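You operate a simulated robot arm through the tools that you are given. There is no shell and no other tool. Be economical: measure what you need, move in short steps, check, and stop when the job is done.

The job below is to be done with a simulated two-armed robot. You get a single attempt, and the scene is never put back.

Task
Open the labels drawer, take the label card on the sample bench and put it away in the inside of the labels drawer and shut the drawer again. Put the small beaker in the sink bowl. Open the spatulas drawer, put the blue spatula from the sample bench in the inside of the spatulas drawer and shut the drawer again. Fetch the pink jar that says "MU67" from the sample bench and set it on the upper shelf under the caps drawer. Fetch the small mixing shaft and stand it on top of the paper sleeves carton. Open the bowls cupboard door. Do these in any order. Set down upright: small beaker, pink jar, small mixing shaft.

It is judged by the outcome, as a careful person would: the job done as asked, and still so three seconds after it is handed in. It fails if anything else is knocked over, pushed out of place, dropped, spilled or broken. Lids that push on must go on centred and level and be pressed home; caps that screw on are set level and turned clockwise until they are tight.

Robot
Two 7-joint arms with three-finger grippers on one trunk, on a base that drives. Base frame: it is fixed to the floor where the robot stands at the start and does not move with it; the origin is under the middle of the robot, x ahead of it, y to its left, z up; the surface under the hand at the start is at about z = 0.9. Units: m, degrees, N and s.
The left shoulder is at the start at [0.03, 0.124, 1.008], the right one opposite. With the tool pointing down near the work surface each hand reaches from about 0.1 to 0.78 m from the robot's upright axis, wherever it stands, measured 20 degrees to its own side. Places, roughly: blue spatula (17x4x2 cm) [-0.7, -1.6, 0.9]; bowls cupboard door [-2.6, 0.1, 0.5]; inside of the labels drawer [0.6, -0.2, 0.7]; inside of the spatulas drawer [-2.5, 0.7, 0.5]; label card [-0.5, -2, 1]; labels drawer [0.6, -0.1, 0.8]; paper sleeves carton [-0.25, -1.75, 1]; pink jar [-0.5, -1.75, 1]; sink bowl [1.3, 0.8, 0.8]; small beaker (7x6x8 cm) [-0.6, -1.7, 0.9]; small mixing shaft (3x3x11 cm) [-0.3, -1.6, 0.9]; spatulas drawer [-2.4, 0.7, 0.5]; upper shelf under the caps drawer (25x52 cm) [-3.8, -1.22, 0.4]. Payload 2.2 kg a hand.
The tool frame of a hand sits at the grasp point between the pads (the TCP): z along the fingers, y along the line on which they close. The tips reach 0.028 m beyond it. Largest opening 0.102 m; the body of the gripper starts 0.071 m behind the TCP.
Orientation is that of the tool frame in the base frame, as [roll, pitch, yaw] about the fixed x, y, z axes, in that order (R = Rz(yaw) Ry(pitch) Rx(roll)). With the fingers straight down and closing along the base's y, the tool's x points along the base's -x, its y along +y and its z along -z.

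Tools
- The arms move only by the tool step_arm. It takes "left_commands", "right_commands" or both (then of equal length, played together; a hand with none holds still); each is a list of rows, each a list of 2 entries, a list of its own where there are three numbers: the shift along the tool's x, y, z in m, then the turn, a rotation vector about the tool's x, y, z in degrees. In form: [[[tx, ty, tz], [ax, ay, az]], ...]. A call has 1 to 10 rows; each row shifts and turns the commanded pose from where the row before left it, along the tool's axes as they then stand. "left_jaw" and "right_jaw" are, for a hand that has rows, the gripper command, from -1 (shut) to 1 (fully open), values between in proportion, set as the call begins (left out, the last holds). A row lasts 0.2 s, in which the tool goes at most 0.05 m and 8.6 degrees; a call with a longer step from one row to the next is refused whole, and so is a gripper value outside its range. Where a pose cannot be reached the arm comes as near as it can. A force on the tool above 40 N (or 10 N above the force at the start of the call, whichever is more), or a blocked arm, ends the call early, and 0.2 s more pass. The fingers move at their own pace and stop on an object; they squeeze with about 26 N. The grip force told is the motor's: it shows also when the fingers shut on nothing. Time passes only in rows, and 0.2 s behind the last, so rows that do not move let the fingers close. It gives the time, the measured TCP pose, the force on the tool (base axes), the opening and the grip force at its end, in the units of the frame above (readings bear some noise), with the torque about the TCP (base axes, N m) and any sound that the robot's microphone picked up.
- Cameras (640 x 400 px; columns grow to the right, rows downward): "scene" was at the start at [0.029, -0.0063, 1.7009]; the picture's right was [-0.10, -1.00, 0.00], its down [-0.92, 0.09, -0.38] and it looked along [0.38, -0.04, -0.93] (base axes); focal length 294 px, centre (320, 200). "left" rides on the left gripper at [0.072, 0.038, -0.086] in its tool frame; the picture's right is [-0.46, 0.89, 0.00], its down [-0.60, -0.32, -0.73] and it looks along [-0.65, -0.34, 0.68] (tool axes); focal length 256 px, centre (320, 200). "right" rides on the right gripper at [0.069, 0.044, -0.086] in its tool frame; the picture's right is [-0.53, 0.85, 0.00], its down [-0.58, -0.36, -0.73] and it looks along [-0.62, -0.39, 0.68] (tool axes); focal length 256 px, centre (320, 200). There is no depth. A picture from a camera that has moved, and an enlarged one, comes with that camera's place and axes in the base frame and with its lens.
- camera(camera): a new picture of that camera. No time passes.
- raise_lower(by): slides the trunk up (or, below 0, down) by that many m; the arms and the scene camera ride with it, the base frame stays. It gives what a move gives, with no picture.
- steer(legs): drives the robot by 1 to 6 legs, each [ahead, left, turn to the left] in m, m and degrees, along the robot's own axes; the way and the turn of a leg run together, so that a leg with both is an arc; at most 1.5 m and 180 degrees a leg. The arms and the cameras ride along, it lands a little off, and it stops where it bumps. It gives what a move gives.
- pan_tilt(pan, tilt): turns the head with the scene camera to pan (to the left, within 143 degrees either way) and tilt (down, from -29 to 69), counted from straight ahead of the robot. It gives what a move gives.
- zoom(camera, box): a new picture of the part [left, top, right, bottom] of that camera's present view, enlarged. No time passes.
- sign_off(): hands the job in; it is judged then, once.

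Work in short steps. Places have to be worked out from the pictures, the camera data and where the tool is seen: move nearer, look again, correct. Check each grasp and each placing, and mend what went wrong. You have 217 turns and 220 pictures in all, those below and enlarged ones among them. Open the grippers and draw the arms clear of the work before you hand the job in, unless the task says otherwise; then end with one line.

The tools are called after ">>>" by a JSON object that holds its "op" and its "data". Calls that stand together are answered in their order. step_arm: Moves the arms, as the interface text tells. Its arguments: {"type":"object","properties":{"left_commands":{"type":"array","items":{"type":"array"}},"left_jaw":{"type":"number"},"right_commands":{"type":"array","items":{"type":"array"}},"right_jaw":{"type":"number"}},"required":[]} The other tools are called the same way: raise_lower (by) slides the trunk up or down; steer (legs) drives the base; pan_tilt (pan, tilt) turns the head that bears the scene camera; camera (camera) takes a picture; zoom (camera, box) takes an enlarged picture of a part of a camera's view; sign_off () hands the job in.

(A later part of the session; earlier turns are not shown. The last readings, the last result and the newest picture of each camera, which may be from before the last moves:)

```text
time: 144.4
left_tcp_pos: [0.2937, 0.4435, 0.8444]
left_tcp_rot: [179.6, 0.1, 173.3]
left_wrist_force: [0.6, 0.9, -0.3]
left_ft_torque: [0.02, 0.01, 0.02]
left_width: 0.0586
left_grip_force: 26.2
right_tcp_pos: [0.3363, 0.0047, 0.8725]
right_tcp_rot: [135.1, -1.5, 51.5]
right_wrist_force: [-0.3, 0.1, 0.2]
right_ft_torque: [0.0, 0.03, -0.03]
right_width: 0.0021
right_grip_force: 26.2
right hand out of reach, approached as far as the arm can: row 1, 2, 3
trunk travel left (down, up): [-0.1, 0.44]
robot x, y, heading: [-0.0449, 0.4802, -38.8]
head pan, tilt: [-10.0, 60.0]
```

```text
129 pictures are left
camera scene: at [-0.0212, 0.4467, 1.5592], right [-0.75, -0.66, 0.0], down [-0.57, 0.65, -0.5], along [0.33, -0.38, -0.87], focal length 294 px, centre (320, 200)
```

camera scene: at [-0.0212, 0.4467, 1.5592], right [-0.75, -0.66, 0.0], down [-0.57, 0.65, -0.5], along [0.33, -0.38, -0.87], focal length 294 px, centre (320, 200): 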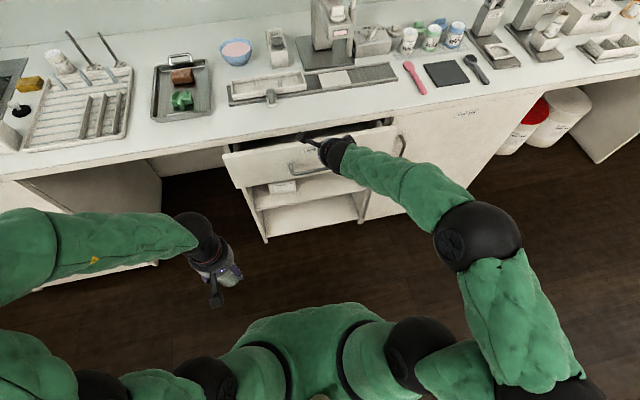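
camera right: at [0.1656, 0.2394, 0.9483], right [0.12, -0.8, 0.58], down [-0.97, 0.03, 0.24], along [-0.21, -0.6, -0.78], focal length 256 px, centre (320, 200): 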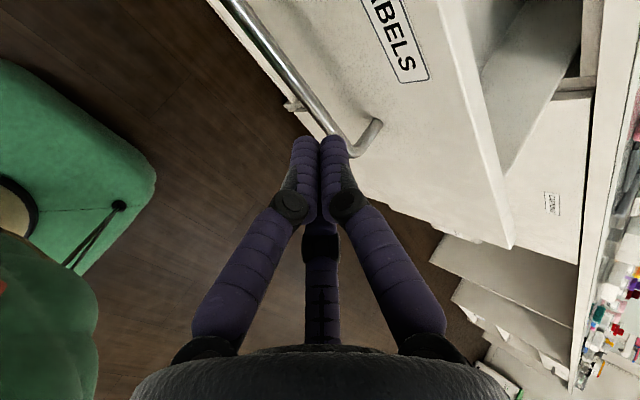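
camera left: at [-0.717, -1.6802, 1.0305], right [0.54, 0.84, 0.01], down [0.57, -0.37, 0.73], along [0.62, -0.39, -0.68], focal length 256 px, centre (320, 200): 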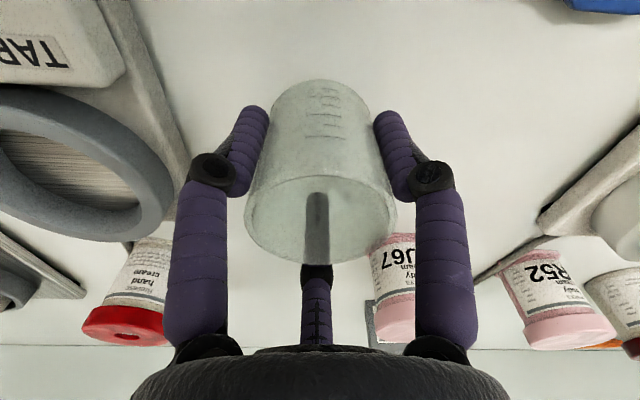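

Drawer nearly shut; hand has risen slightly. Lower 2 cm and push the rest.

>>> {"op": "step_arm", "data": {"right_commands": [[[0, -0.012, 0.012], [0, 0, 0]], [[0, 0.0177, 0.0177], [0, 0, 0]], [[0, 0.0177, 0.0177], [0, 0, 0]], [[0, 0.0141, 0.0141], [0, 0, 0]], [[0, 0.0071, 0.0071], [0, 0, 0]]]}}

>>> {"op": "camera", "data": {"camera": "scene"}}

```text
time: 145.6
left_tcp_pos: [0.2899, 0.4454, 0.8457]
left_tcp_rot: [179.8, 0.2, 173.3]
left_wrist_force: [-0.3, 0.1, 0.6]
left_ft_torque: [-0.02, 0.0, -0.01]
left_width: 0.0583
left_grip_force: 26.0
right_tcp_pos: [0.3903, -0.0362, 0.8525]
right_tcp_rot: [135.8, -1.4, 51.4]
right_wrist_force: [-23.5, 17.4, 11.8]
right_ft_torque: [-0.04, -0.06, 0.02]
right_width: 0.0023
right_grip_force: 25.7
trunk travel left (down, up): [-0.1, 0.44]
robot x, y, heading: [-0.0483, 0.4826, -38.8]
head pan, tilt: [-10.0, 60.0]
stopped in row 5 (right hand): the force on the tool passed its limit at 55 N (the readings are from after the stop); the commanded pose is now the measured one
```

```text
128 pictures are left
camera scene: at [-0.0263, 0.4511, 1.5595], right [-0.75, -0.66, 0.0], down [-0.57, 0.65, -0.5], along [0.33, -0.38, -0.86], focal length 294 px, centre (320, 200)
```

scene: 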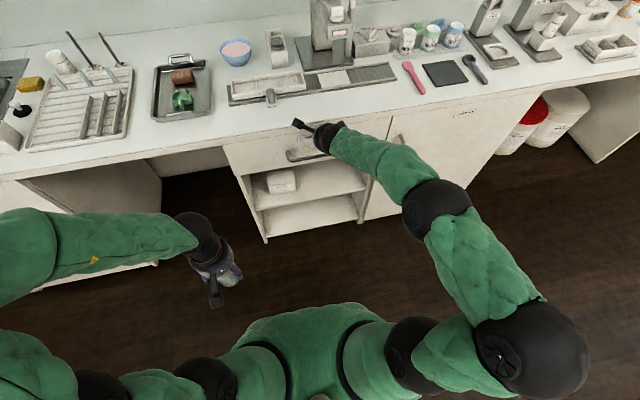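

The push met a firm stop. Retract and check.

>>> {"op": "step_arm", "data": {"right_commands": [[[0, -0.028, -0.028], [0, 0, 0]], [[0, -0.028, -0.028], [0, 0, 0]], [[0, -0.028, -0.028], [0, 0, 0]], [[0, -0.028, -0.028], [0, 0, 0]], [[0, -0.028, -0.028], [0, 0, 0]]]}}

>>> {"op": "zoom", "data": {"camera": "scene", "box": [200, 90, 420, 250]}}

```text
time: 146.8
left_tcp_pos: [0.2931, 0.4437, 0.8449]
left_tcp_rot: [179.8, 0.2, 173.3]
left_wrist_force: [0.4, 0.0, 0.2]
left_ft_torque: [-0.04, -0.02, 0.04]
left_width: 0.0585
left_grip_force: 25.5
right_tcp_pos: [0.2393, 0.08, 0.8692]
right_tcp_rot: [135.9, -1.6, 51.5]
right_wrist_force: [-0.8, 0.0, 0.3]
right_ft_torque: [-0.01, 0.0, 0.04]
right_width: 0.0024
right_grip_force: 26.4
right hand out of reach, approached as far as the arm can: row 4, 5
trunk travel left (down, up): [-0.1, 0.44]
robot x, y, heading: [-0.0463, 0.4816, -38.7]
head pan, tilt: [-10.0, 60.0]
```

```text
2.50 times, centred on (310, 170) of scene
camera zoom: at [-0.0231, 0.4482, 1.5593], right [-0.75, -0.66, 0.0], down [-0.57, 0.65, -0.5], along [0.33, -0.38, -0.87], focal length 735 px, centre (345, 275)
```

zoom: 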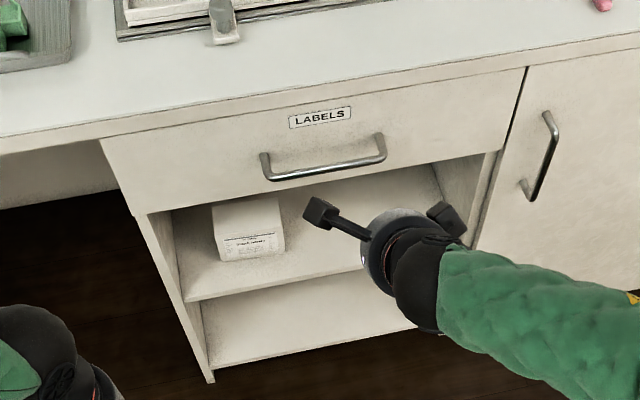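

The labels drawer is shut flush. Raise, turn the right hand back down, and drive towards the sink.

>>> {"op": "raise_lower", "data": {"by": 0.28}}

>>> {"op": "step_arm", "data": {"right_commands": [[[0, 0, -0.03], [8, 0, 0]], [[0, 0, -0.03], [8, 0, 0]], [[0, 0, 0], [8, 0, 0]], [[0, 0, 0], [8, 0, 0]], [[0, 0, 0], [8, 0, 0]], [[0, 0, 0], [5, 0, 0]]], "right_jaw": 1}}

>>> {"op": "steer", "data": {"legs": [[0, 0, 1.8], [0, 0.8, 0]]}}

>>> {"op": "pan_tilt", "data": {"pan": 15, "tilt": 50}}

>>> {"op": "camera", "data": {"camera": "scene"}}

```text
time: 149.6
left_tcp_pos: [0.2911, 0.4431, 1.1243]
left_tcp_rot: [179.7, 0.1, 173.3]
left_wrist_force: [0.4, 0.0, -0.9]
left_ft_torque: [-0.03, -0.03, -0.01]
left_width: 0.0584
left_grip_force: 26.1
right_tcp_pos: [0.2398, 0.0796, 1.149]
right_tcp_rot: [136.0, -1.5, 51.5]
right_wrist_force: [-0.5, -0.7, -0.3]
right_ft_torque: [0.01, -0.01, -0.01]
right_width: 0.0022
right_grip_force: 26.2
trunk travel left (down, up): [-0.38, 0.16]
robot x, y, heading: [-0.0448, 0.4787, -38.8]
head pan, tilt: [-10.0, 60.0]
```

```text
time: 151.0
left_tcp_pos: [0.2922, 0.4426, 1.125]
left_tcp_rot: [179.7, 0.1, 173.4]
left_wrist_force: [0.5, 1.0, 0.7]
left_ft_torque: [0.0, 0.04, 0.02]
left_width: 0.0587
left_grip_force: 25.8
right_tcp_pos: [0.2102, 0.1027, 1.1963]
right_tcp_rot: [-178.9, -1.6, 51.6]
right_wrist_force: [0.9, -0.1, -0.2]
right_ft_torque: [-0.01, -0.01, 0.03]
right_width: 0.1019
right_grip_force: 0.2
trunk travel left (down, up): [-0.38, 0.16]
robot x, y, heading: [-0.0429, 0.4832, -38.8]
head pan, tilt: [-10.0, 60.0]
```

```text
time: 155.5
left_tcp_pos: [0.7542, 1.0876, 1.1241]
left_tcp_rot: [179.7, 0.1, 176.4]
left_wrist_force: [0.6, 0.3, -0.5]
left_ft_torque: [-0.01, 0.01, -0.03]
left_width: 0.0587
left_grip_force: 26.3
right_tcp_pos: [0.6898, 0.7418, 1.1961]
right_tcp_rot: [-179.0, -1.4, 54.6]
right_wrist_force: [0.2, -0.2, 0.2]
right_ft_torque: [-0.03, 0.03, 0.03]
right_width: 0.1018
right_grip_force: 0.0
trunk travel left (down, up): [-0.38, 0.16]
robot x, y, heading: [0.4158, 1.1038, -35.7]
head pan, tilt: [-10.0, 60.0]
```

```text
time: 156.4
left_tcp_pos: [0.7534, 1.0871, 1.1247]
left_tcp_rot: [179.7, 0.2, 176.3]
left_wrist_force: [0.3, -0.2, 0.0]
left_ft_torque: [0.0, -0.01, -0.03]
left_width: 0.0586
left_grip_force: 25.5
right_tcp_pos: [0.6891, 0.7435, 1.1958]
right_tcp_rot: [-179.0, -1.4, 54.6]
right_wrist_force: [0.8, -0.5, -0.4]
right_ft_torque: [0.01, -0.02, 0.02]
right_width: 0.1021
right_grip_force: 0.0
trunk travel left (down, up): [-0.38, 0.16]
robot x, y, heading: [0.4181, 1.1049, -35.6]
head pan, tilt: [15.0, 50.0]
```

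```text
126 pictures are left
camera scene: at [0.465, 1.0949, 1.8518], right [-0.35, -0.94, 0.0], down [-0.72, 0.27, -0.64], along [0.6, -0.23, -0.77], focal length 294 px, centre (320, 200)
```

scene: 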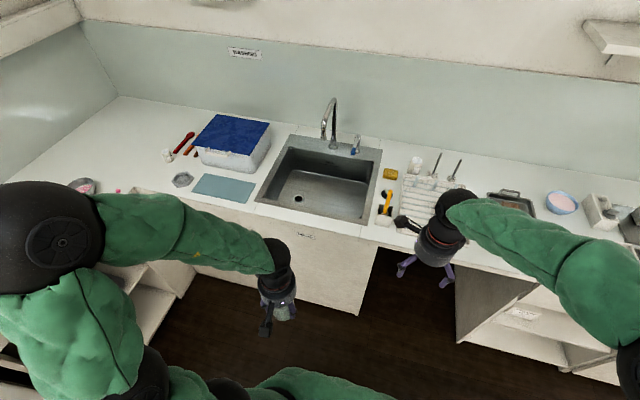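

Sink opening centre is near (1.31, 0.76). Drive 0.27 m nearer and square up.

>>> {"op": "steer", "data": {"legs": [[0, 0, -1.2], [0.28, 0, 0]]}}

>>> {"op": "camera", "data": {"camera": "scene"}}

```text
time: 158.7
left_tcp_pos: [0.9764, 0.9126, 1.1242]
left_tcp_rot: [179.7, 0.1, 175.1]
left_wrist_force: [0.6, -0.8, 0.1]
left_ft_torque: [-0.03, 0.01, 0.01]
left_width: 0.0587
left_grip_force: 26.2
right_tcp_pos: [0.9061, 0.57, 1.1948]
right_tcp_rot: [-179.0, -1.5, 53.4]
right_wrist_force: [0.2, 0.4, -0.3]
right_ft_torque: [0.0, 0.01, -0.02]
right_width: 0.1019
right_grip_force: 0.2
trunk travel left (down, up): [-0.38, 0.16]
robot x, y, heading: [0.6398, 0.9369, -37.0]
head pan, tilt: [15.0, 50.0]
```

```text
125 pictures are left
camera scene: at [0.6889, 0.9259, 1.8518], right [-0.37, -0.93, 0.0], down [-0.71, 0.29, -0.64], along [0.6, -0.24, -0.77], focal length 294 px, centre (320, 200)
```

scene: 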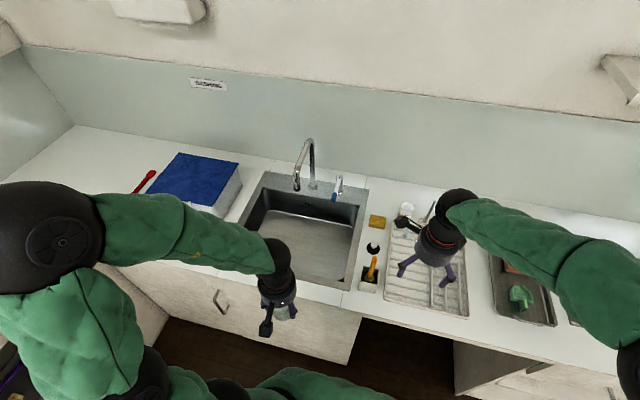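

Move the left hand with the beaker over the sink.

>>> {"op": "step_arm", "data": {"left_commands": [[[-0.0382, -0.0159, 0], [0, 0, 0]], [[-0.0382, -0.0159, 0], [0, 0, 0]], [[-0.0382, -0.0159, 0], [0, 0, 0]], [[-0.0382, -0.0159, 0], [0, 0, 0]], [[-0.0382, -0.0159, 0], [0, 0, 0]], [[-0.0382, -0.0159, 0], [0, 0, 0]], [[-0.0382, -0.0159, 0], [0, 0, 0]], [[-0.0382, -0.0159, 0], [0, 0, 0]]]}}

>>> {"op": "camera", "data": {"camera": "left"}}

>>> {"op": "camera", "data": {"camera": "scene"}}

```text
time: 160.5
left_tcp_pos: [1.2703, 0.7602, 1.1259]
left_tcp_rot: [179.7, 0.1, 175.2]
left_wrist_force: [0.5, -0.7, -0.9]
left_ft_torque: [-0.02, 0.02, 0.02]
left_width: 0.0586
left_grip_force: 26.0
right_tcp_pos: [0.9056, 0.5696, 1.1961]
right_tcp_rot: [-179.1, -1.5, 53.5]
right_wrist_force: [-0.7, -0.4, -0.5]
right_ft_torque: [0.04, 0.01, -0.02]
right_width: 0.102
right_grip_force: 0.1
trunk travel left (down, up): [-0.38, 0.16]
robot x, y, heading: [0.6368, 0.9355, -36.8]
head pan, tilt: [15.0, 50.0]
```

```text
124 pictures are left
camera left: at [1.202, 0.8029, 1.211], right [0.54, 0.84, 0.01], down [0.57, -0.37, 0.73], along [0.62, -0.39, -0.68], focal length 256 px, centre (320, 200)
```

left: 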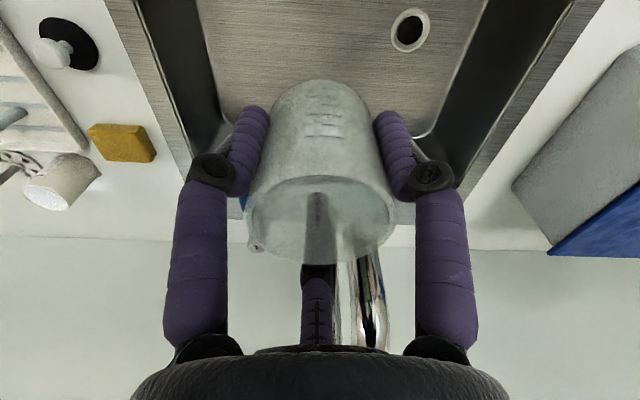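

```text
123 pictures are left
camera scene: at [0.6899, 0.9254, 1.8517], right [-0.37, -0.93, 0.0], down [-0.71, 0.29, -0.64], along [0.6, -0.24, -0.77], focal length 294 px, centre (320, 200)
```

scene: 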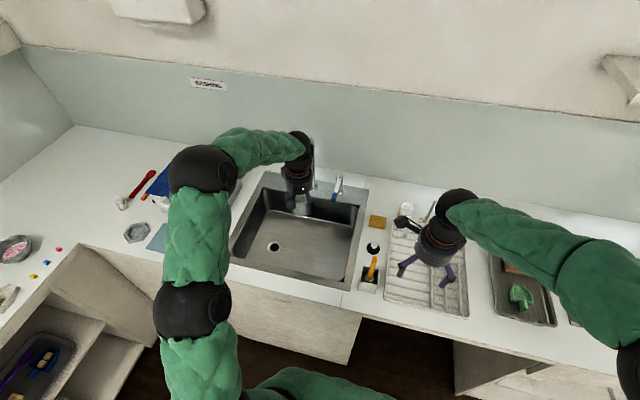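

Sink floor is ~0.75. Move slightly nearer (away from the tap) and descend.

>>> {"op": "step_arm", "data": {"left_commands": [[[0.034, 0.021, 0], [0, 0, 0]], [[0, 0, 0.04], [0, 0, 0]], [[0, 0, 0.04], [0, 0, 0]], [[0, 0, 0.04], [0, 0, 0]], [[0, 0, 0.04], [0, 0, 0]], [[0, 0, 0.04], [0, 0, 0]], [[0, 0, 0.04], [0, 0, 0]], [[0, 0, 0.03], [0, 0, 0]]]}}

>>> {"op": "camera", "data": {"camera": "left"}}

>>> {"op": "camera", "data": {"camera": "scene"}}

```text
time: 162.3
left_tcp_pos: [1.2395, 0.7874, 0.8558]
left_tcp_rot: [179.7, 0.2, 175.2]
left_wrist_force: [0.7, 0.4, -0.7]
left_ft_torque: [0.02, 0.06, -0.01]
left_width: 0.0587
left_grip_force: 25.9
right_tcp_pos: [0.9049, 0.5708, 1.1938]
right_tcp_rot: [-179.0, -1.5, 53.4]
right_wrist_force: [-0.1, -0.1, -0.5]
right_ft_torque: [0.01, -0.02, -0.01]
right_width: 0.1022
right_grip_force: 0.0
trunk travel left (down, up): [-0.38, 0.16]
robot x, y, heading: [0.6394, 0.9381, -36.8]
head pan, tilt: [15.0, 50.0]
```

```text
122 pictures are left
camera left: at [1.1702, 0.8308, 0.9407], right [0.54, 0.84, 0.01], down [0.57, -0.37, 0.73], along [0.62, -0.39, -0.68], focal length 256 px, centre (320, 200)
```

left: 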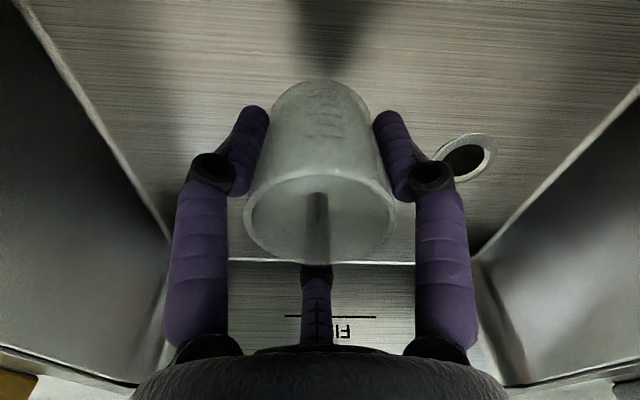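

```text
121 pictures are left
camera scene: at [0.6885, 0.9266, 1.8518], right [-0.37, -0.93, 0.0], down [-0.71, 0.29, -0.64], along [0.6, -0.24, -0.77], focal length 294 px, centre (320, 200)
```

scene: 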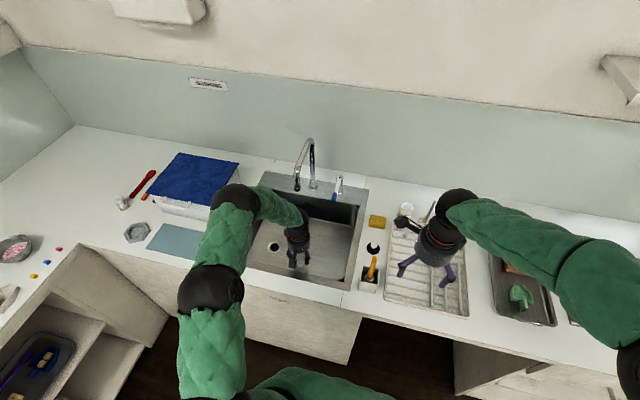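

Well placed in the bowl. Continue down gently to contact.

>>> {"op": "step_arm", "data": {"left_commands": [[[0, 0, 0.02], [0, 0, 0]], [[0, 0, 0.015], [0, 0, 0]], [[0, 0, 0.008], [0, 0, 0]], [[0, 0, 0.004], [0, 0, 0]], [[0, 0, 0.003], [0, 0, 0]]]}}

>>> {"op": "camera", "data": {"camera": "left"}}

```text
time: 163.2
left_tcp_pos: [1.2463, 0.7851, 0.82]
left_tcp_rot: [179.8, 0.9, 175.4]
left_wrist_force: [0.5, -0.6, 0.3]
left_ft_torque: [0.04, 0.01, 0.01]
left_width: 0.0586
left_grip_force: 26.0
right_tcp_pos: [0.9054, 0.5699, 1.1946]
right_tcp_rot: [-179.0, -1.4, 53.4]
right_wrist_force: [-0.5, -0.3, 0.4]
right_ft_torque: [0.02, 0.04, 0.0]
right_width: 0.102
right_grip_force: 0.1
trunk travel left (down, up): [-0.38, 0.16]
robot x, y, heading: [0.6351, 0.9396, -37.1]
head pan, tilt: [15.0, 50.0]
stopped in row 4 (left hand): the force on the tool passed its limit at 48 N (the readings are from after the stop); the commanded pose is now the measured one
```

```text
120 pictures are left
camera left: at [1.1764, 0.8276, 0.9037], right [0.53, 0.84, 0.01], down [0.57, -0.37, 0.74], along [0.63, -0.39, -0.67], focal length 256 px, centre (320, 200)
```

left: 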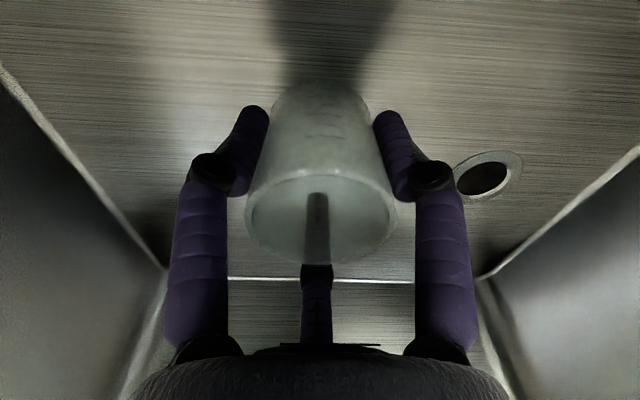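

Stopped at 0.82 — beaker base still ~2.5 cm above floor; something else touched. Look at the scene.

>>> {"op": "zoom", "data": {"camera": "scene", "box": [160, 160, 380, 320]}}

```text
2.50 times, centred on (270, 240) of scene
camera zoom: at [0.6894, 0.9263, 1.8516], right [-0.37, -0.93, 0.0], down [-0.71, 0.29, -0.64], along [0.6, -0.24, -0.77], focal length 735 px, centre (445, 100)
```

zoom: 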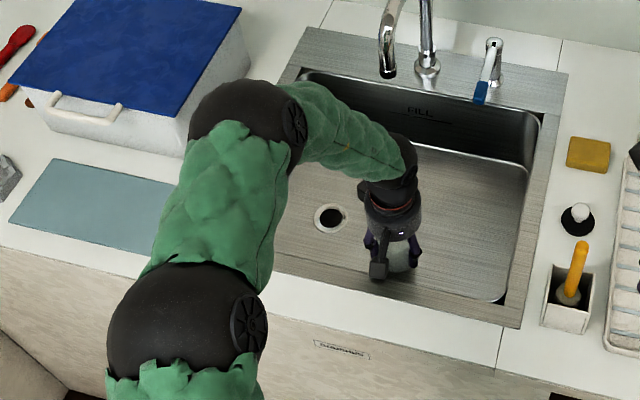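

The left forearm is low over the counter and likely touched. I raise the trunk by 0.15 (hand rises too), then descend again with a higher elbow.

>>> {"op": "raise_lower", "data": {"by": 0.15}}

>>> {"op": "step_arm", "data": {"left_commands": [[[-0.015, 0.005, 0.03], [0, 0, 0]], [[-0.015, 0.005, 0.03], [0, 0, 0]], [[0, 0, 0.03], [0, 0, 0]], [[0, 0, 0.03], [0, 0, 0]]]}}

>>> {"op": "camera", "data": {"camera": "scene"}}

```text
time: 164.9
left_tcp_pos: [1.245, 0.7848, 0.9686]
left_tcp_rot: [179.8, 0.8, 175.4]
left_wrist_force: [-0.6, -0.9, -0.7]
left_ft_torque: [-0.02, 0.0, -0.03]
left_width: 0.0587
left_grip_force: 26.2
right_tcp_pos: [0.9049, 0.569, 1.3455]
right_tcp_rot: [-179.0, -1.6, 53.4]
right_wrist_force: [0.7, -0.4, 0.3]
right_ft_torque: [-0.02, 0.02, -0.01]
right_width: 0.1019
right_grip_force: 0.2
trunk travel left (down, up): [-0.53, 0.01]
robot x, y, heading: [0.6416, 0.9375, -36.8]
head pan, tilt: [15.0, 50.0]
```

```text
time: 165.9
left_tcp_pos: [1.2807, 0.7924, 0.851]
left_tcp_rot: [180.0, 0.9, 175.3]
left_wrist_force: [1.8, -0.5, 0.1]
left_ft_torque: [-0.03, 0.08, -0.01]
left_width: 0.0586
left_grip_force: 25.5
right_tcp_pos: [0.9065, 0.5697, 1.3454]
right_tcp_rot: [-179.0, -1.3, 53.4]
right_wrist_force: [0.8, -0.1, 0.1]
right_ft_torque: [-0.05, 0.0, 0.0]
right_width: 0.102
right_grip_force: 0.0
trunk travel left (down, up): [-0.53, 0.01]
robot x, y, heading: [0.6384, 0.9378, -36.9]
head pan, tilt: [15.0, 50.0]
```

```text
118 pictures are left
camera scene: at [0.6894, 0.9262, 2.0018], right [-0.37, -0.93, 0.0], down [-0.71, 0.29, -0.64], along [0.6, -0.24, -0.77], focal length 294 px, centre (320, 200)
```

scene: 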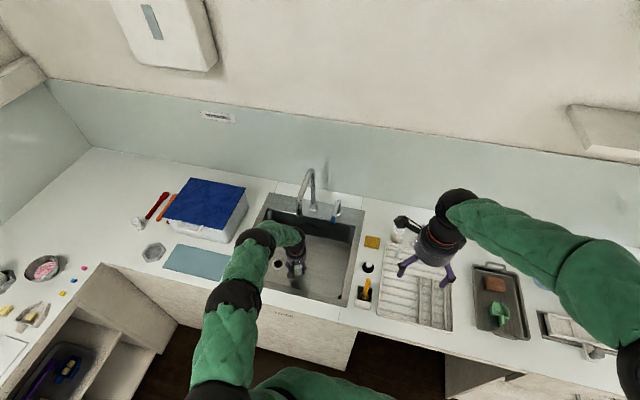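

>>> {"op": "step_arm", "data": {"left_commands": [[[0, 0, 0.02], [0, 0, 0]], [[0, 0, 0.015], [0, 0, 0]], [[0, 0, 0.008], [0, 0, 0]], [[0, 0, 0.005], [0, 0, 0]], [[0, 0, 0.003], [0, 0, 0]]]}}

>>> {"op": "camera", "data": {"camera": "left"}}

>>> {"op": "zoom", "data": {"camera": "scene", "box": [180, 180, 370, 320]}}

```text
time: 167.1
left_tcp_pos: [1.2797, 0.793, 0.7996]
left_tcp_rot: [179.8, 0.8, 175.3]
left_wrist_force: [0.8, -0.6, 0.1]
left_ft_torque: [0.03, -0.01, 0.01]
left_width: 0.0584
left_grip_force: 26.0
right_tcp_pos: [0.9051, 0.5692, 1.3458]
right_tcp_rot: [-178.9, -1.4, 53.3]
right_wrist_force: [0.2, -0.2, -0.1]
right_ft_torque: [-0.02, 0.01, -0.01]
right_width: 0.1021
right_grip_force: 0.0
trunk travel left (down, up): [-0.53, 0.01]
robot x, y, heading: [0.636, 0.9359, -36.8]
head pan, tilt: [15.0, 50.0]
```

```text
117 pictures are left
camera left: at [1.209, 0.8359, 0.8836], right [0.53, 0.85, 0.01], down [0.57, -0.37, 0.74], along [0.63, -0.39, -0.67], focal length 256 px, centre (320, 200)
```

left: 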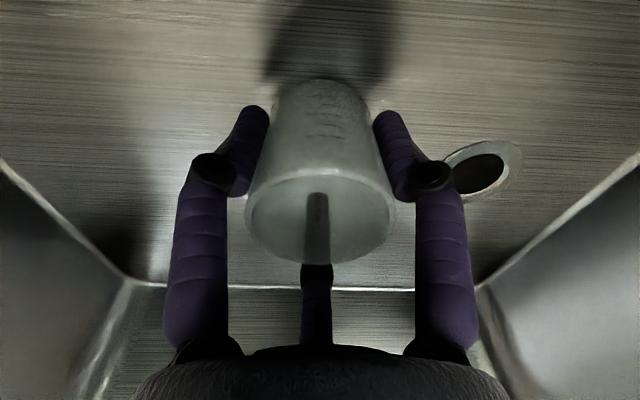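

```text
2.86 times, centred on (275, 250) of scene
camera zoom: at [0.6881, 0.9265, 2.0018], right [-0.37, -0.93, 0.0], down [-0.71, 0.29, -0.64], along [0.6, -0.24, -0.77], focal length 840 px, centre (449, 57)
```

zoom: 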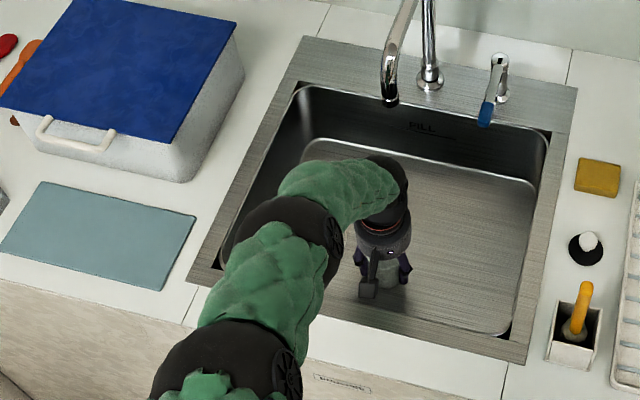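

Free so far. Continue in 4 mm steps.

>>> {"op": "step_arm", "data": {"left_commands": [[[0, 0, 0.004], [0, 0, 0]], [[0, 0, 0.004], [0, 0, 0]], [[0, 0, 0.003], [0, 0, 0]]]}}

```text
time: 167.9
left_tcp_pos: [1.28, 0.7939, 0.7901]
left_tcp_rot: [179.9, 1.1, 175.4]
left_wrist_force: [0.4, -1.9, 18.1]
left_ft_torque: [0.0, 0.03, -0.01]
left_width: 0.0589
left_grip_force: 25.9
right_tcp_pos: [0.904, 0.5701, 1.3461]
right_tcp_rot: [-179.1, -1.5, 53.4]
right_wrist_force: [0.4, 0.2, -0.3]
right_ft_torque: [-0.01, 0.01, -0.01]
right_width: 0.1019
right_grip_force: 0.1
trunk travel left (down, up): [-0.53, 0.01]
robot x, y, heading: [0.6397, 0.9384, -36.9]
head pan, tilt: [15.0, 50.0]
```

18 N of contact at the expected floor height. Release and rise straight.

>>> {"op": "step_arm", "data": {"left_commands": [[[0, 0, -0.002], [0, 0, 0]], [[0, 0, 0], [0, 0, 0]], [[0, 0, 0], [0, 0, 0]], [[0, 0, -0.03], [0, 0, 0]], [[0, 0, -0.04], [0, 0, 0]], [[0, 0, -0.04], [0, 0, 0]], [[0, 0, -0.04], [0, 0, 0]], [[0, 0, -0.04], [0, 0, 0]], [[0, 0, -0.04], [0, 0, 0]]], "left_jaw": 1}}

>>> {"op": "camera", "data": {"camera": "left"}}

>>> {"op": "zoom", "data": {"camera": "scene", "box": [180, 180, 370, 320]}}

```text
time: 169.9
left_tcp_pos: [1.2739, 0.7937, 1.0191]
left_tcp_rot: [179.8, 0.8, 175.3]
left_wrist_force: [-0.5, 0.4, -1.3]
left_ft_torque: [-0.03, -0.06, 0.02]
left_width: 0.1019
left_grip_force: 0.0
right_tcp_pos: [0.9059, 0.5705, 1.3466]
right_tcp_rot: [-179.2, -1.6, 53.4]
right_wrist_force: [-0.6, -0.3, 0.0]
right_ft_torque: [0.01, -0.01, 0.02]
right_width: 0.1019
right_grip_force: 0.0
trunk travel left (down, up): [-0.53, 0.01]
robot x, y, heading: [0.6381, 0.9373, -37.1]
head pan, tilt: [15.0, 50.0]
```

```text
115 pictures are left
camera left: at [1.2043, 0.8366, 1.104], right [0.54, 0.84, 0.01], down [0.57, -0.37, 0.74], along [0.63, -0.39, -0.67], focal length 256 px, centre (320, 200)
```

left: 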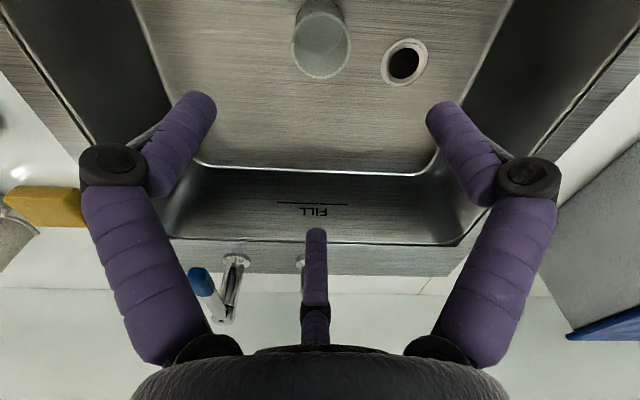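

```text
2.86 times, centred on (275, 250) of scene
camera zoom: at [0.6871, 0.927, 2.0018], right [-0.37, -0.93, 0.0], down [-0.71, 0.29, -0.64], along [0.6, -0.24, -0.77], focal length 840 px, centre (449, 57)
```

zoom: 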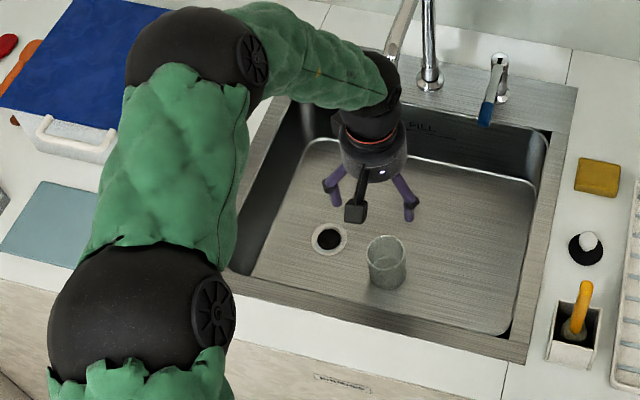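

Beaker stands upright in the sink. Retract the left hand and drive back to the sample bench for spatula and jar.

>>> {"op": "step_arm", "data": {"left_commands": [[[0, 0, -0.04], [0, 0, 0]], [[0, 0, -0.04], [0, 0, 0]], [[0.0364, 0.0227, 0], [0, 0, 0]], [[0.0364, 0.0227, 0], [0, 0, 0]], [[0.0364, 0.0227, 0], [0, 0, 0]], [[0.0364, 0.0227, 0], [0, 0, 0]], [[0.0364, 0.0227, 0], [0, 0, 0]], [[0.0364, 0.0227, 0], [0, 0, 0]], [[0.0364, 0.0227, 0], [0, 0, 0]]]}}

>>> {"op": "steer", "data": {"legs": [[-0.35, 0, 0], [0, -1.45, 0], [0, -1.45, 0]]}}

>>> {"op": "raise_lower", "data": {"by": -0.16}}

>>> {"op": "pan_tilt", "data": {"pan": 0, "tilt": 50}}

>>> {"op": "camera", "data": {"camera": "scene"}}

```text
time: 171.9
left_tcp_pos: [1.0316, 0.971, 1.0965]
left_tcp_rot: [180.0, 1.0, 175.3]
left_wrist_force: [-0.3, 0.2, -0.3]
left_ft_torque: [-0.06, 0.0, -0.01]
left_width: 0.1018
left_grip_force: 0.1
right_tcp_pos: [0.9037, 0.5698, 1.3457]
right_tcp_rot: [-179.1, -1.4, 53.4]
right_wrist_force: [0.0, 0.0, 0.0]
right_ft_torque: [-0.03, -0.02, 0.03]
right_width: 0.1019
right_grip_force: 0.1
trunk travel left (down, up): [-0.53, 0.01]
robot x, y, heading: [0.6403, 0.9372, -37.1]
head pan, tilt: [15.0, 50.0]
```

```text
time: 187.9
left_tcp_pos: [-0.9996, -1.158, 1.0955]
left_tcp_rot: [179.9, 0.9, 174.7]
left_wrist_force: [-0.7, 0.1, -0.6]
left_ft_torque: [-0.01, 0.04, 0.03]
left_width: 0.1017
left_grip_force: 0.1
right_tcp_pos: [-1.132, -1.5571, 1.346]
right_tcp_rot: [-179.1, -1.5, 52.6]
right_wrist_force: [-0.1, 0.3, 0.3]
right_ft_torque: [0.01, 0.0, 0.01]
right_width: 0.102
right_grip_force: 0.0
trunk travel left (down, up): [-0.53, 0.01]
robot x, y, heading: [-1.3919, -1.1855, -37.7]
head pan, tilt: [15.0, 50.0]
```

```text
time: 189.7
left_tcp_pos: [-1.0003, -1.1575, 0.9361]
left_tcp_rot: [179.9, 0.9, 174.7]
left_wrist_force: [0.0, 0.0, 0.1]
left_ft_torque: [0.0, -0.01, 0.02]
left_width: 0.1018
left_grip_force: 0.1
right_tcp_pos: [-1.1327, -1.5571, 1.1872]
right_tcp_rot: [-179.2, -1.5, 52.7]
right_wrist_force: [0.6, -0.7, 0.2]
right_ft_torque: [0.0, -0.07, -0.03]
right_width: 0.1022
right_grip_force: 0.0
trunk travel left (down, up): [-0.37, 0.17]
robot x, y, heading: [-1.3898, -1.1869, -37.5]
head pan, tilt: [15.0, 50.0]
```

```text
time: 190.5
left_tcp_pos: [-1.0003, -1.1573, 0.9356]
left_tcp_rot: [179.9, 0.9, 174.7]
left_wrist_force: [0.1, 0.0, 0.5]
left_ft_torque: [0.02, 0.0, -0.02]
left_width: 0.1017
left_grip_force: 0.0
right_tcp_pos: [-1.1331, -1.5572, 1.1847]
right_tcp_rot: [-178.9, -1.5, 52.6]
right_wrist_force: [-0.4, -0.2, 0.1]
right_ft_torque: [0.02, 0.02, -0.01]
right_width: 0.1019
right_grip_force: 0.2
trunk travel left (down, up): [-0.37, 0.17]
robot x, y, heading: [-1.3942, -1.1861, -37.5]
head pan, tilt: [0.0, 50.0]
```

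```text
113 pictures are left
camera scene: at [-1.3549, -1.2155, 1.8418], right [-0.61, -0.79, 0.0], down [-0.61, 0.47, -0.64], along [0.51, -0.39, -0.77], focal length 294 px, centre (320, 200)
```

scene: 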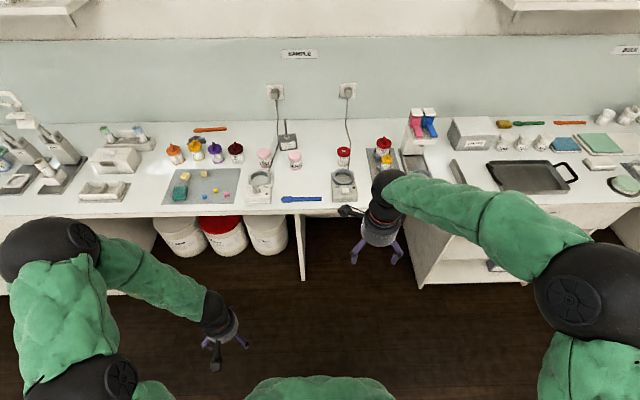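

Shelf clearance decides how to grip the jar, so I look across the room at the caps shelf first.

>>> {"op": "pan_tilt", "data": {"pan": -142, "tilt": 15}}

>>> {"op": "camera", "data": {"camera": "scene"}}

```text
time: 192.7
left_tcp_pos: [-1.0023, -1.1568, 0.9359]
left_tcp_rot: [179.9, 0.9, 174.7]
left_wrist_force: [0.0, -0.5, 0.0]
left_ft_torque: [-0.03, -0.04, -0.02]
left_width: 0.1022
left_grip_force: 0.1
right_tcp_pos: [-1.1324, -1.5583, 1.1854]
right_tcp_rot: [-179.0, -1.5, 52.7]
right_wrist_force: [-0.1, 0.0, -1.3]
right_ft_torque: [0.0, -0.02, -0.04]
right_width: 0.1021
right_grip_force: 0.0
trunk travel left (down, up): [-0.37, 0.17]
robot x, y, heading: [-1.3951, -1.1848, -37.4]
head pan, tilt: [-142.0, 15.0]
```

```text
112 pictures are left
camera scene: at [-1.5094, -1.1693, 1.8956], right [-0.01, 1.0, 0.0], down [0.26, 0.0, -0.97], along [-0.97, -0.01, -0.26], focal length 294 px, centre (320, 200)
```

scene: 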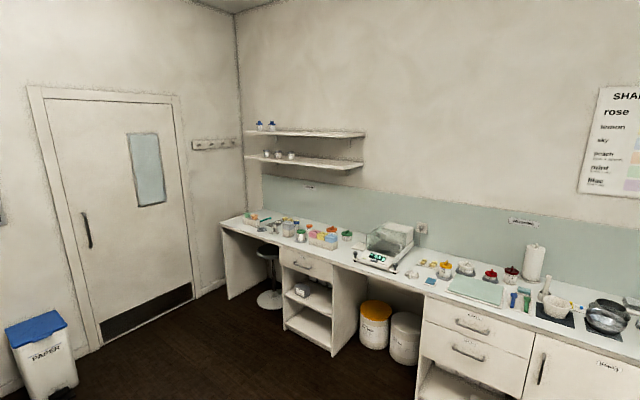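

>>> {"op": "zoom", "data": {"camera": "scene", "box": [260, 230, 380, 360]}}

```text
3.08 times, centred on (320, 295) of scene
camera zoom: at [-1.5094, -1.1693, 1.8956], right [-0.01, 1.0, 0.0], down [0.26, 0.0, -0.97], along [-0.97, -0.01, -0.26], focal length 905 px, centre (320, -92)
```

zoom: 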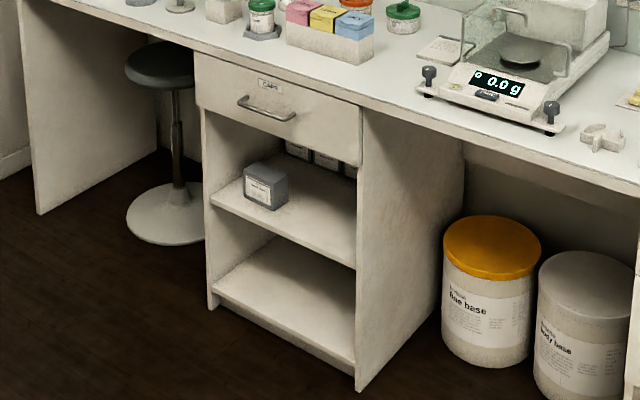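

The caps upper shelf is open at the front with free room at its front right and ~25 cm clearance: the jar must be carried with a near-horizontal hand. First the spatula with the right hand: raise the left hand, and drive in.

>>> {"op": "step_arm", "data": {"left_commands": [[[0, 0, -0.04], [0, 0, 0]], [[0, 0, -0.04], [0, 0, 0]], [[0, 0, -0.04], [0, 0, 0]]]}}

>>> {"op": "steer", "data": {"legs": [[0.36, 0.25, 0.4]]}}

>>> {"op": "pan_tilt", "data": {"pan": -10, "tilt": 55}}

>>> {"op": "camera", "data": {"camera": "scene"}}

>>> {"op": "camera", "data": {"camera": "right"}}

```text
time: 193.5
left_tcp_pos: [-1.0003, -1.1594, 1.0559]
left_tcp_rot: [179.9, 1.0, 174.6]
left_wrist_force: [-0.4, -0.6, -0.1]
left_ft_torque: [0.0, -0.04, 0.0]
left_width: 0.1022
left_grip_force: 0.0
right_tcp_pos: [-1.1341, -1.5572, 1.1871]
right_tcp_rot: [-179.2, -1.6, 52.6]
right_wrist_force: [-0.1, -0.3, 0.2]
right_ft_torque: [-0.02, 0.0, -0.05]
right_width: 0.1019
right_grip_force: 0.1
trunk travel left (down, up): [-0.37, 0.17]
robot x, y, heading: [-1.3894, -1.186, -37.9]
head pan, tilt: [-142.0, 15.0]
```

```text
time: 196.1
left_tcp_pos: [-0.5723, -1.1656, 1.0557]
left_tcp_rot: [180.0, 0.8, 175.5]
left_wrist_force: [-0.3, 0.5, -0.4]
left_ft_torque: [-0.02, 0.04, 0.02]
left_width: 0.102
left_grip_force: 0.0
right_tcp_pos: [-0.7008, -1.5668, 1.1854]
right_tcp_rot: [-179.0, -1.4, 53.5]
right_wrist_force: [0.4, -0.6, -0.7]
right_ft_torque: [0.01, -0.01, -0.01]
right_width: 0.1021
right_grip_force: 0.0
trunk travel left (down, up): [-0.37, 0.17]
robot x, y, heading: [-0.9683, -1.1995, -36.6]
head pan, tilt: [-142.0, 15.0]
```

```text
time: 198.3
left_tcp_pos: [-0.5731, -1.1662, 1.0563]
left_tcp_rot: [179.9, 0.9, 175.5]
left_wrist_force: [0.2, 0.5, 0.1]
left_ft_torque: [-0.01, 0.01, 0.01]
left_width: 0.1021
left_grip_force: 0.1
right_tcp_pos: [-0.7002, -1.5678, 1.1856]
right_tcp_rot: [-179.2, -1.5, 53.4]
right_wrist_force: [-0.4, 0.2, 0.5]
right_ft_torque: [0.01, -0.06, -0.02]
right_width: 0.1022
right_grip_force: 0.0
trunk travel left (down, up): [-0.37, 0.17]
robot x, y, heading: [-0.9652, -1.2002, -36.7]
head pan, tilt: [-10.0, 55.0]
```

```text
110 pictures are left
camera scene: at [-0.9391, -1.2342, 1.8353], right [-0.73, -0.68, 0.0], down [-0.56, 0.6, -0.57], along [0.39, -0.42, -0.82], focal length 294 px, centre (320, 200)
```

scene: 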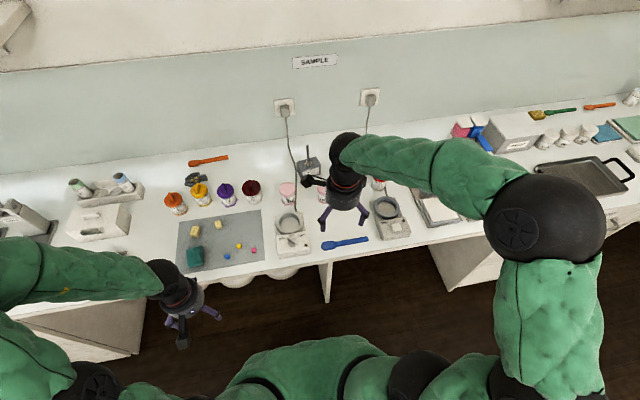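

```text
109 pictures are left
camera right: at [-0.6229, -1.5394, 1.2736], right [0.36, -0.93, -0.03], down [-0.64, -0.27, 0.72], along [-0.68, -0.24, -0.69], focal length 256 px, centre (320, 200)
```

right: 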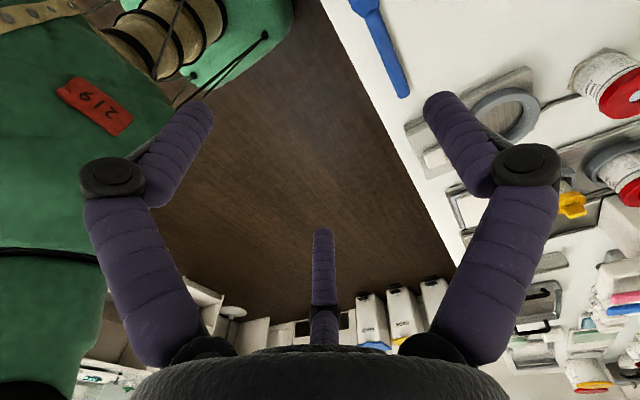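

>>> {"op": "zoom", "data": {"camera": "scene", "box": [290, 190, 400, 260]}}

```text
5.71 times, centred on (345, 225) of scene
camera zoom: at [-0.9391, -1.2342, 1.8353], right [-0.73, -0.68, 0.0], down [-0.56, 0.6, -0.57], along [0.39, -0.42, -0.82], focal length 1681 px, centre (177, 57)
```

zoom: 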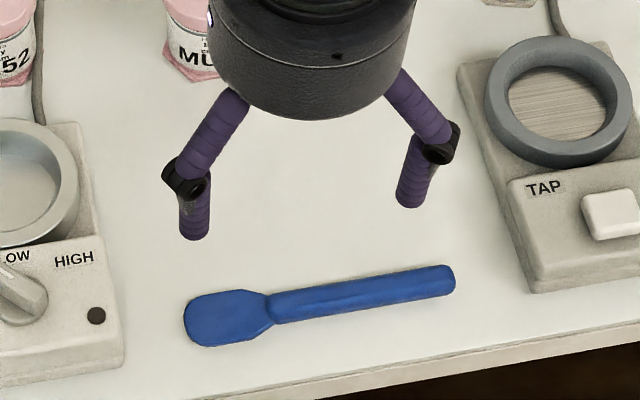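

Spatula handle at n≈0.4335; grasp at u≈-1.718. Move over it and descend.

>>> {"op": "step_arm", "data": {"right_commands": [[[-0.022, 0.0265, 0], [0, 0, 0]], [[-0.022, 0.0265, 0], [0, 0, 0]], [[0, 0, 0.045], [0, 0, 0]], [[0, 0, 0.045], [0, 0, 0]], [[0, 0, 0.045], [0, 0, 0]], [[0, 0, 0.04], [0, 0, 0]]], "right_jaw": 0.2}}

>>> {"op": "camera", "data": {"camera": "right"}}

>>> {"op": "zoom", "data": {"camera": "scene", "box": [290, 190, 400, 260]}}

```text
time: 199.7
left_tcp_pos: [-0.5721, -1.1666, 1.055]
left_tcp_rot: [179.8, 0.8, 175.6]
left_wrist_force: [0.5, 0.1, -0.4]
left_ft_torque: [-0.02, 0.02, -0.02]
left_width: 0.1021
left_grip_force: 0.1
right_tcp_pos: [-0.6807, -1.6282, 1.0069]
right_tcp_rot: [-179.1, -1.5, 53.5]
right_wrist_force: [0.3, -0.4, -0.4]
right_ft_torque: [0.02, -0.04, 0.03]
right_width: 0.0613
right_grip_force: 0.0
trunk travel left (down, up): [-0.37, 0.17]
robot x, y, heading: [-0.9672, -1.1998, -36.6]
head pan, tilt: [-10.0, 55.0]
```

```text
107 pictures are left
camera right: at [-0.6048, -1.6007, 1.0948], right [0.36, -0.93, -0.03], down [-0.64, -0.27, 0.72], along [-0.68, -0.24, -0.69], focal length 256 px, centre (320, 200)
```

right: 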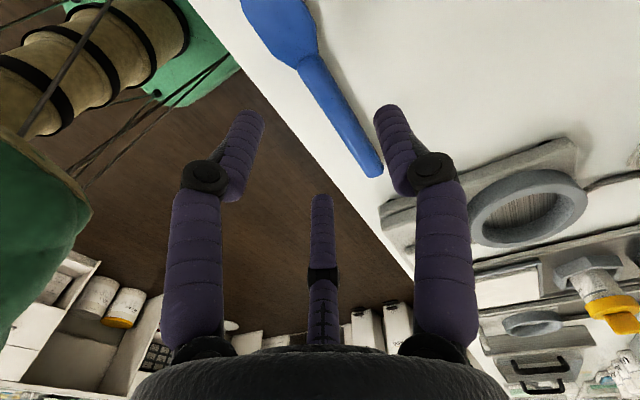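

```text
5.71 times, centred on (345, 225) of scene
camera zoom: at [-0.9383, -1.235, 1.8353], right [-0.73, -0.68, 0.0], down [-0.56, 0.6, -0.57], along [0.39, -0.42, -0.82], focal length 1681 px, centre (177, 57)
```

zoom: 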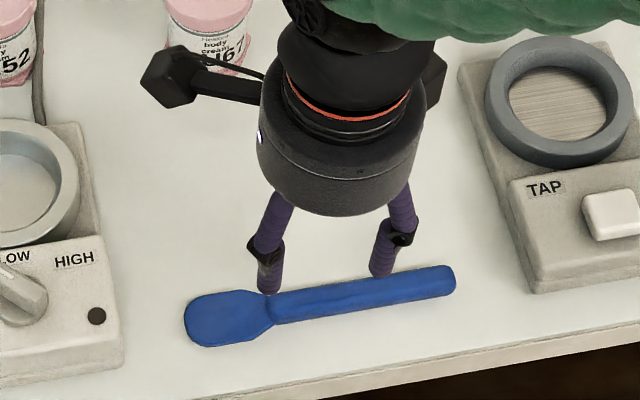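

Aligned in n within 1 mm. Descend to z≈0.932 and close.

>>> {"op": "step_arm", "data": {"right_commands": [[[-0.003, 0, 0.03], [0, 0, 0]], [[-0.003, 0, 0.025], [0, 0, 0]], [[0, 0, 0.018], [0, 0, 0]]]}}

>>> {"op": "step_arm", "data": {"right_commands": [[[0, 0, 0], [0, 0, 0]], [[0, 0, 0], [0, 0, 0]], [[0, 0, 0], [0, 0, 0]]], "right_jaw": -1}}

>>> {"op": "camera", "data": {"camera": "right"}}

```text
time: 200.5
left_tcp_pos: [-0.5715, -1.1658, 1.0541]
left_tcp_rot: [179.8, 0.8, 175.4]
left_wrist_force: [0.1, 0.5, 0.1]
left_ft_torque: [0.02, 0.0, 0.0]
left_width: 0.102
left_grip_force: 0.0
right_tcp_pos: [-0.685, -1.6297, 0.935]
right_tcp_rot: [-179.0, -1.5, 53.5]
right_wrist_force: [0.5, 0.1, -0.9]
right_ft_torque: [0.01, 0.02, 0.01]
right_width: 0.0611
right_grip_force: 0.0
trunk travel left (down, up): [-0.37, 0.17]
robot x, y, heading: [-0.9638, -1.1987, -36.8]
head pan, tilt: [-10.0, 55.0]
```

```text
time: 201.3
left_tcp_pos: [-0.5724, -1.1664, 1.0548]
left_tcp_rot: [179.9, 0.9, 175.5]
left_wrist_force: [0.0, -1.0, -0.2]
left_ft_torque: [-0.01, -0.03, 0.03]
left_width: 0.1022
left_grip_force: 0.0
right_tcp_pos: [-0.6864, -1.6307, 0.9364]
right_tcp_rot: [-178.9, -1.5, 53.4]
right_wrist_force: [0.6, 0.0, 0.1]
right_ft_torque: [0.02, 0.0, 0.02]
right_width: 0.0282
right_grip_force: 26.1
trunk travel left (down, up): [-0.37, 0.17]
robot x, y, heading: [-0.9655, -1.1993, -36.7]
head pan, tilt: [-10.0, 55.0]
```

```text
105 pictures are left
camera right: at [-0.6088, -1.604, 1.0242], right [0.36, -0.93, -0.03], down [-0.64, -0.27, 0.72], along [-0.68, -0.24, -0.69], focal length 256 px, centre (320, 200)
```

right: 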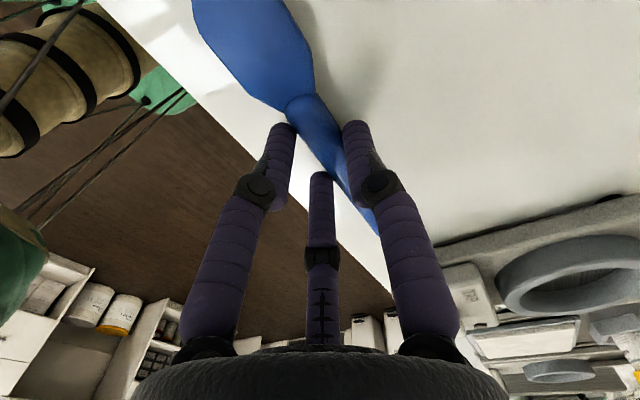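

Gripped. Lift and check hold.

>>> {"op": "step_arm", "data": {"right_commands": [[[0, 0, -0.02], [0, 0, 0]], [[0, 0, -0.04], [0, 0, 0]], [[0, 0, -0.04], [0, 0, 0]], [[0, 0, -0.04], [0, 0, 0]]]}}

>>> {"op": "camera", "data": {"camera": "right"}}

>>> {"op": "zoom", "data": {"camera": "scene", "box": [280, 130, 420, 260]}}

```text
time: 202.3
left_tcp_pos: [-0.5723, -1.1664, 1.0544]
left_tcp_rot: [179.9, 0.9, 175.5]
left_wrist_force: [-0.3, 0.7, 0.5]
left_ft_torque: [-0.03, -0.05, -0.01]
left_width: 0.102
left_grip_force: 0.0
right_tcp_pos: [-0.6885, -1.6337, 1.0745]
right_tcp_rot: [-179.1, -1.5, 53.5]
right_wrist_force: [-0.2, -0.4, 0.9]
right_ft_torque: [0.03, -0.01, 0.0]
right_width: 0.0279
right_grip_force: 25.9
trunk travel left (down, up): [-0.37, 0.17]
robot x, y, heading: [-0.9675, -1.2009, -37.0]
head pan, tilt: [-10.0, 55.0]
```

```text
104 pictures are left
camera right: at [-0.6116, -1.6066, 1.1632], right [0.36, -0.93, -0.03], down [-0.64, -0.27, 0.72], along [-0.68, -0.24, -0.69], focal length 256 px, centre (320, 200)
```

right: 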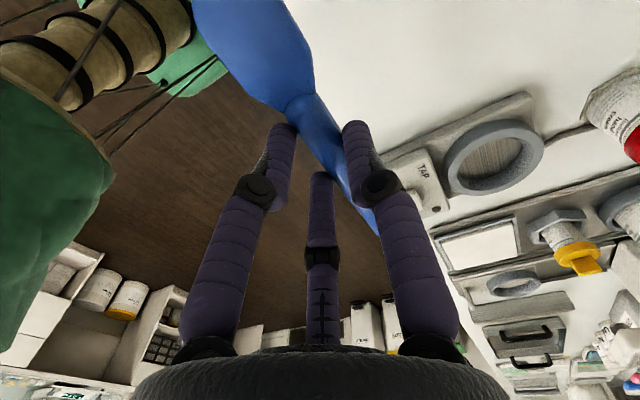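

```text
3.08 times, centred on (350, 195) of scene
camera zoom: at [-0.9398, -1.2334, 1.8353], right [-0.73, -0.68, 0.0], down [-0.56, 0.6, -0.57], along [0.39, -0.42, -0.82], focal length 905 px, centre (228, 215)
```

zoom: 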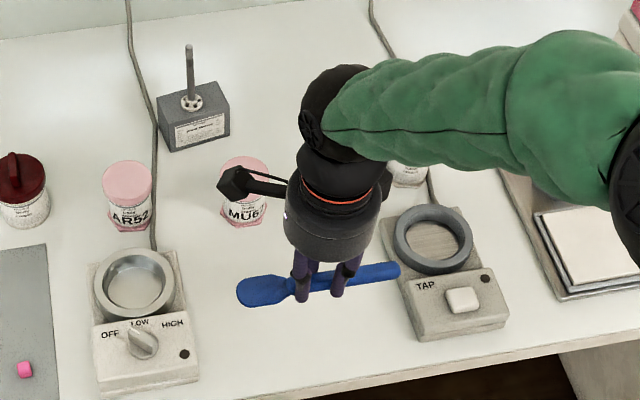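

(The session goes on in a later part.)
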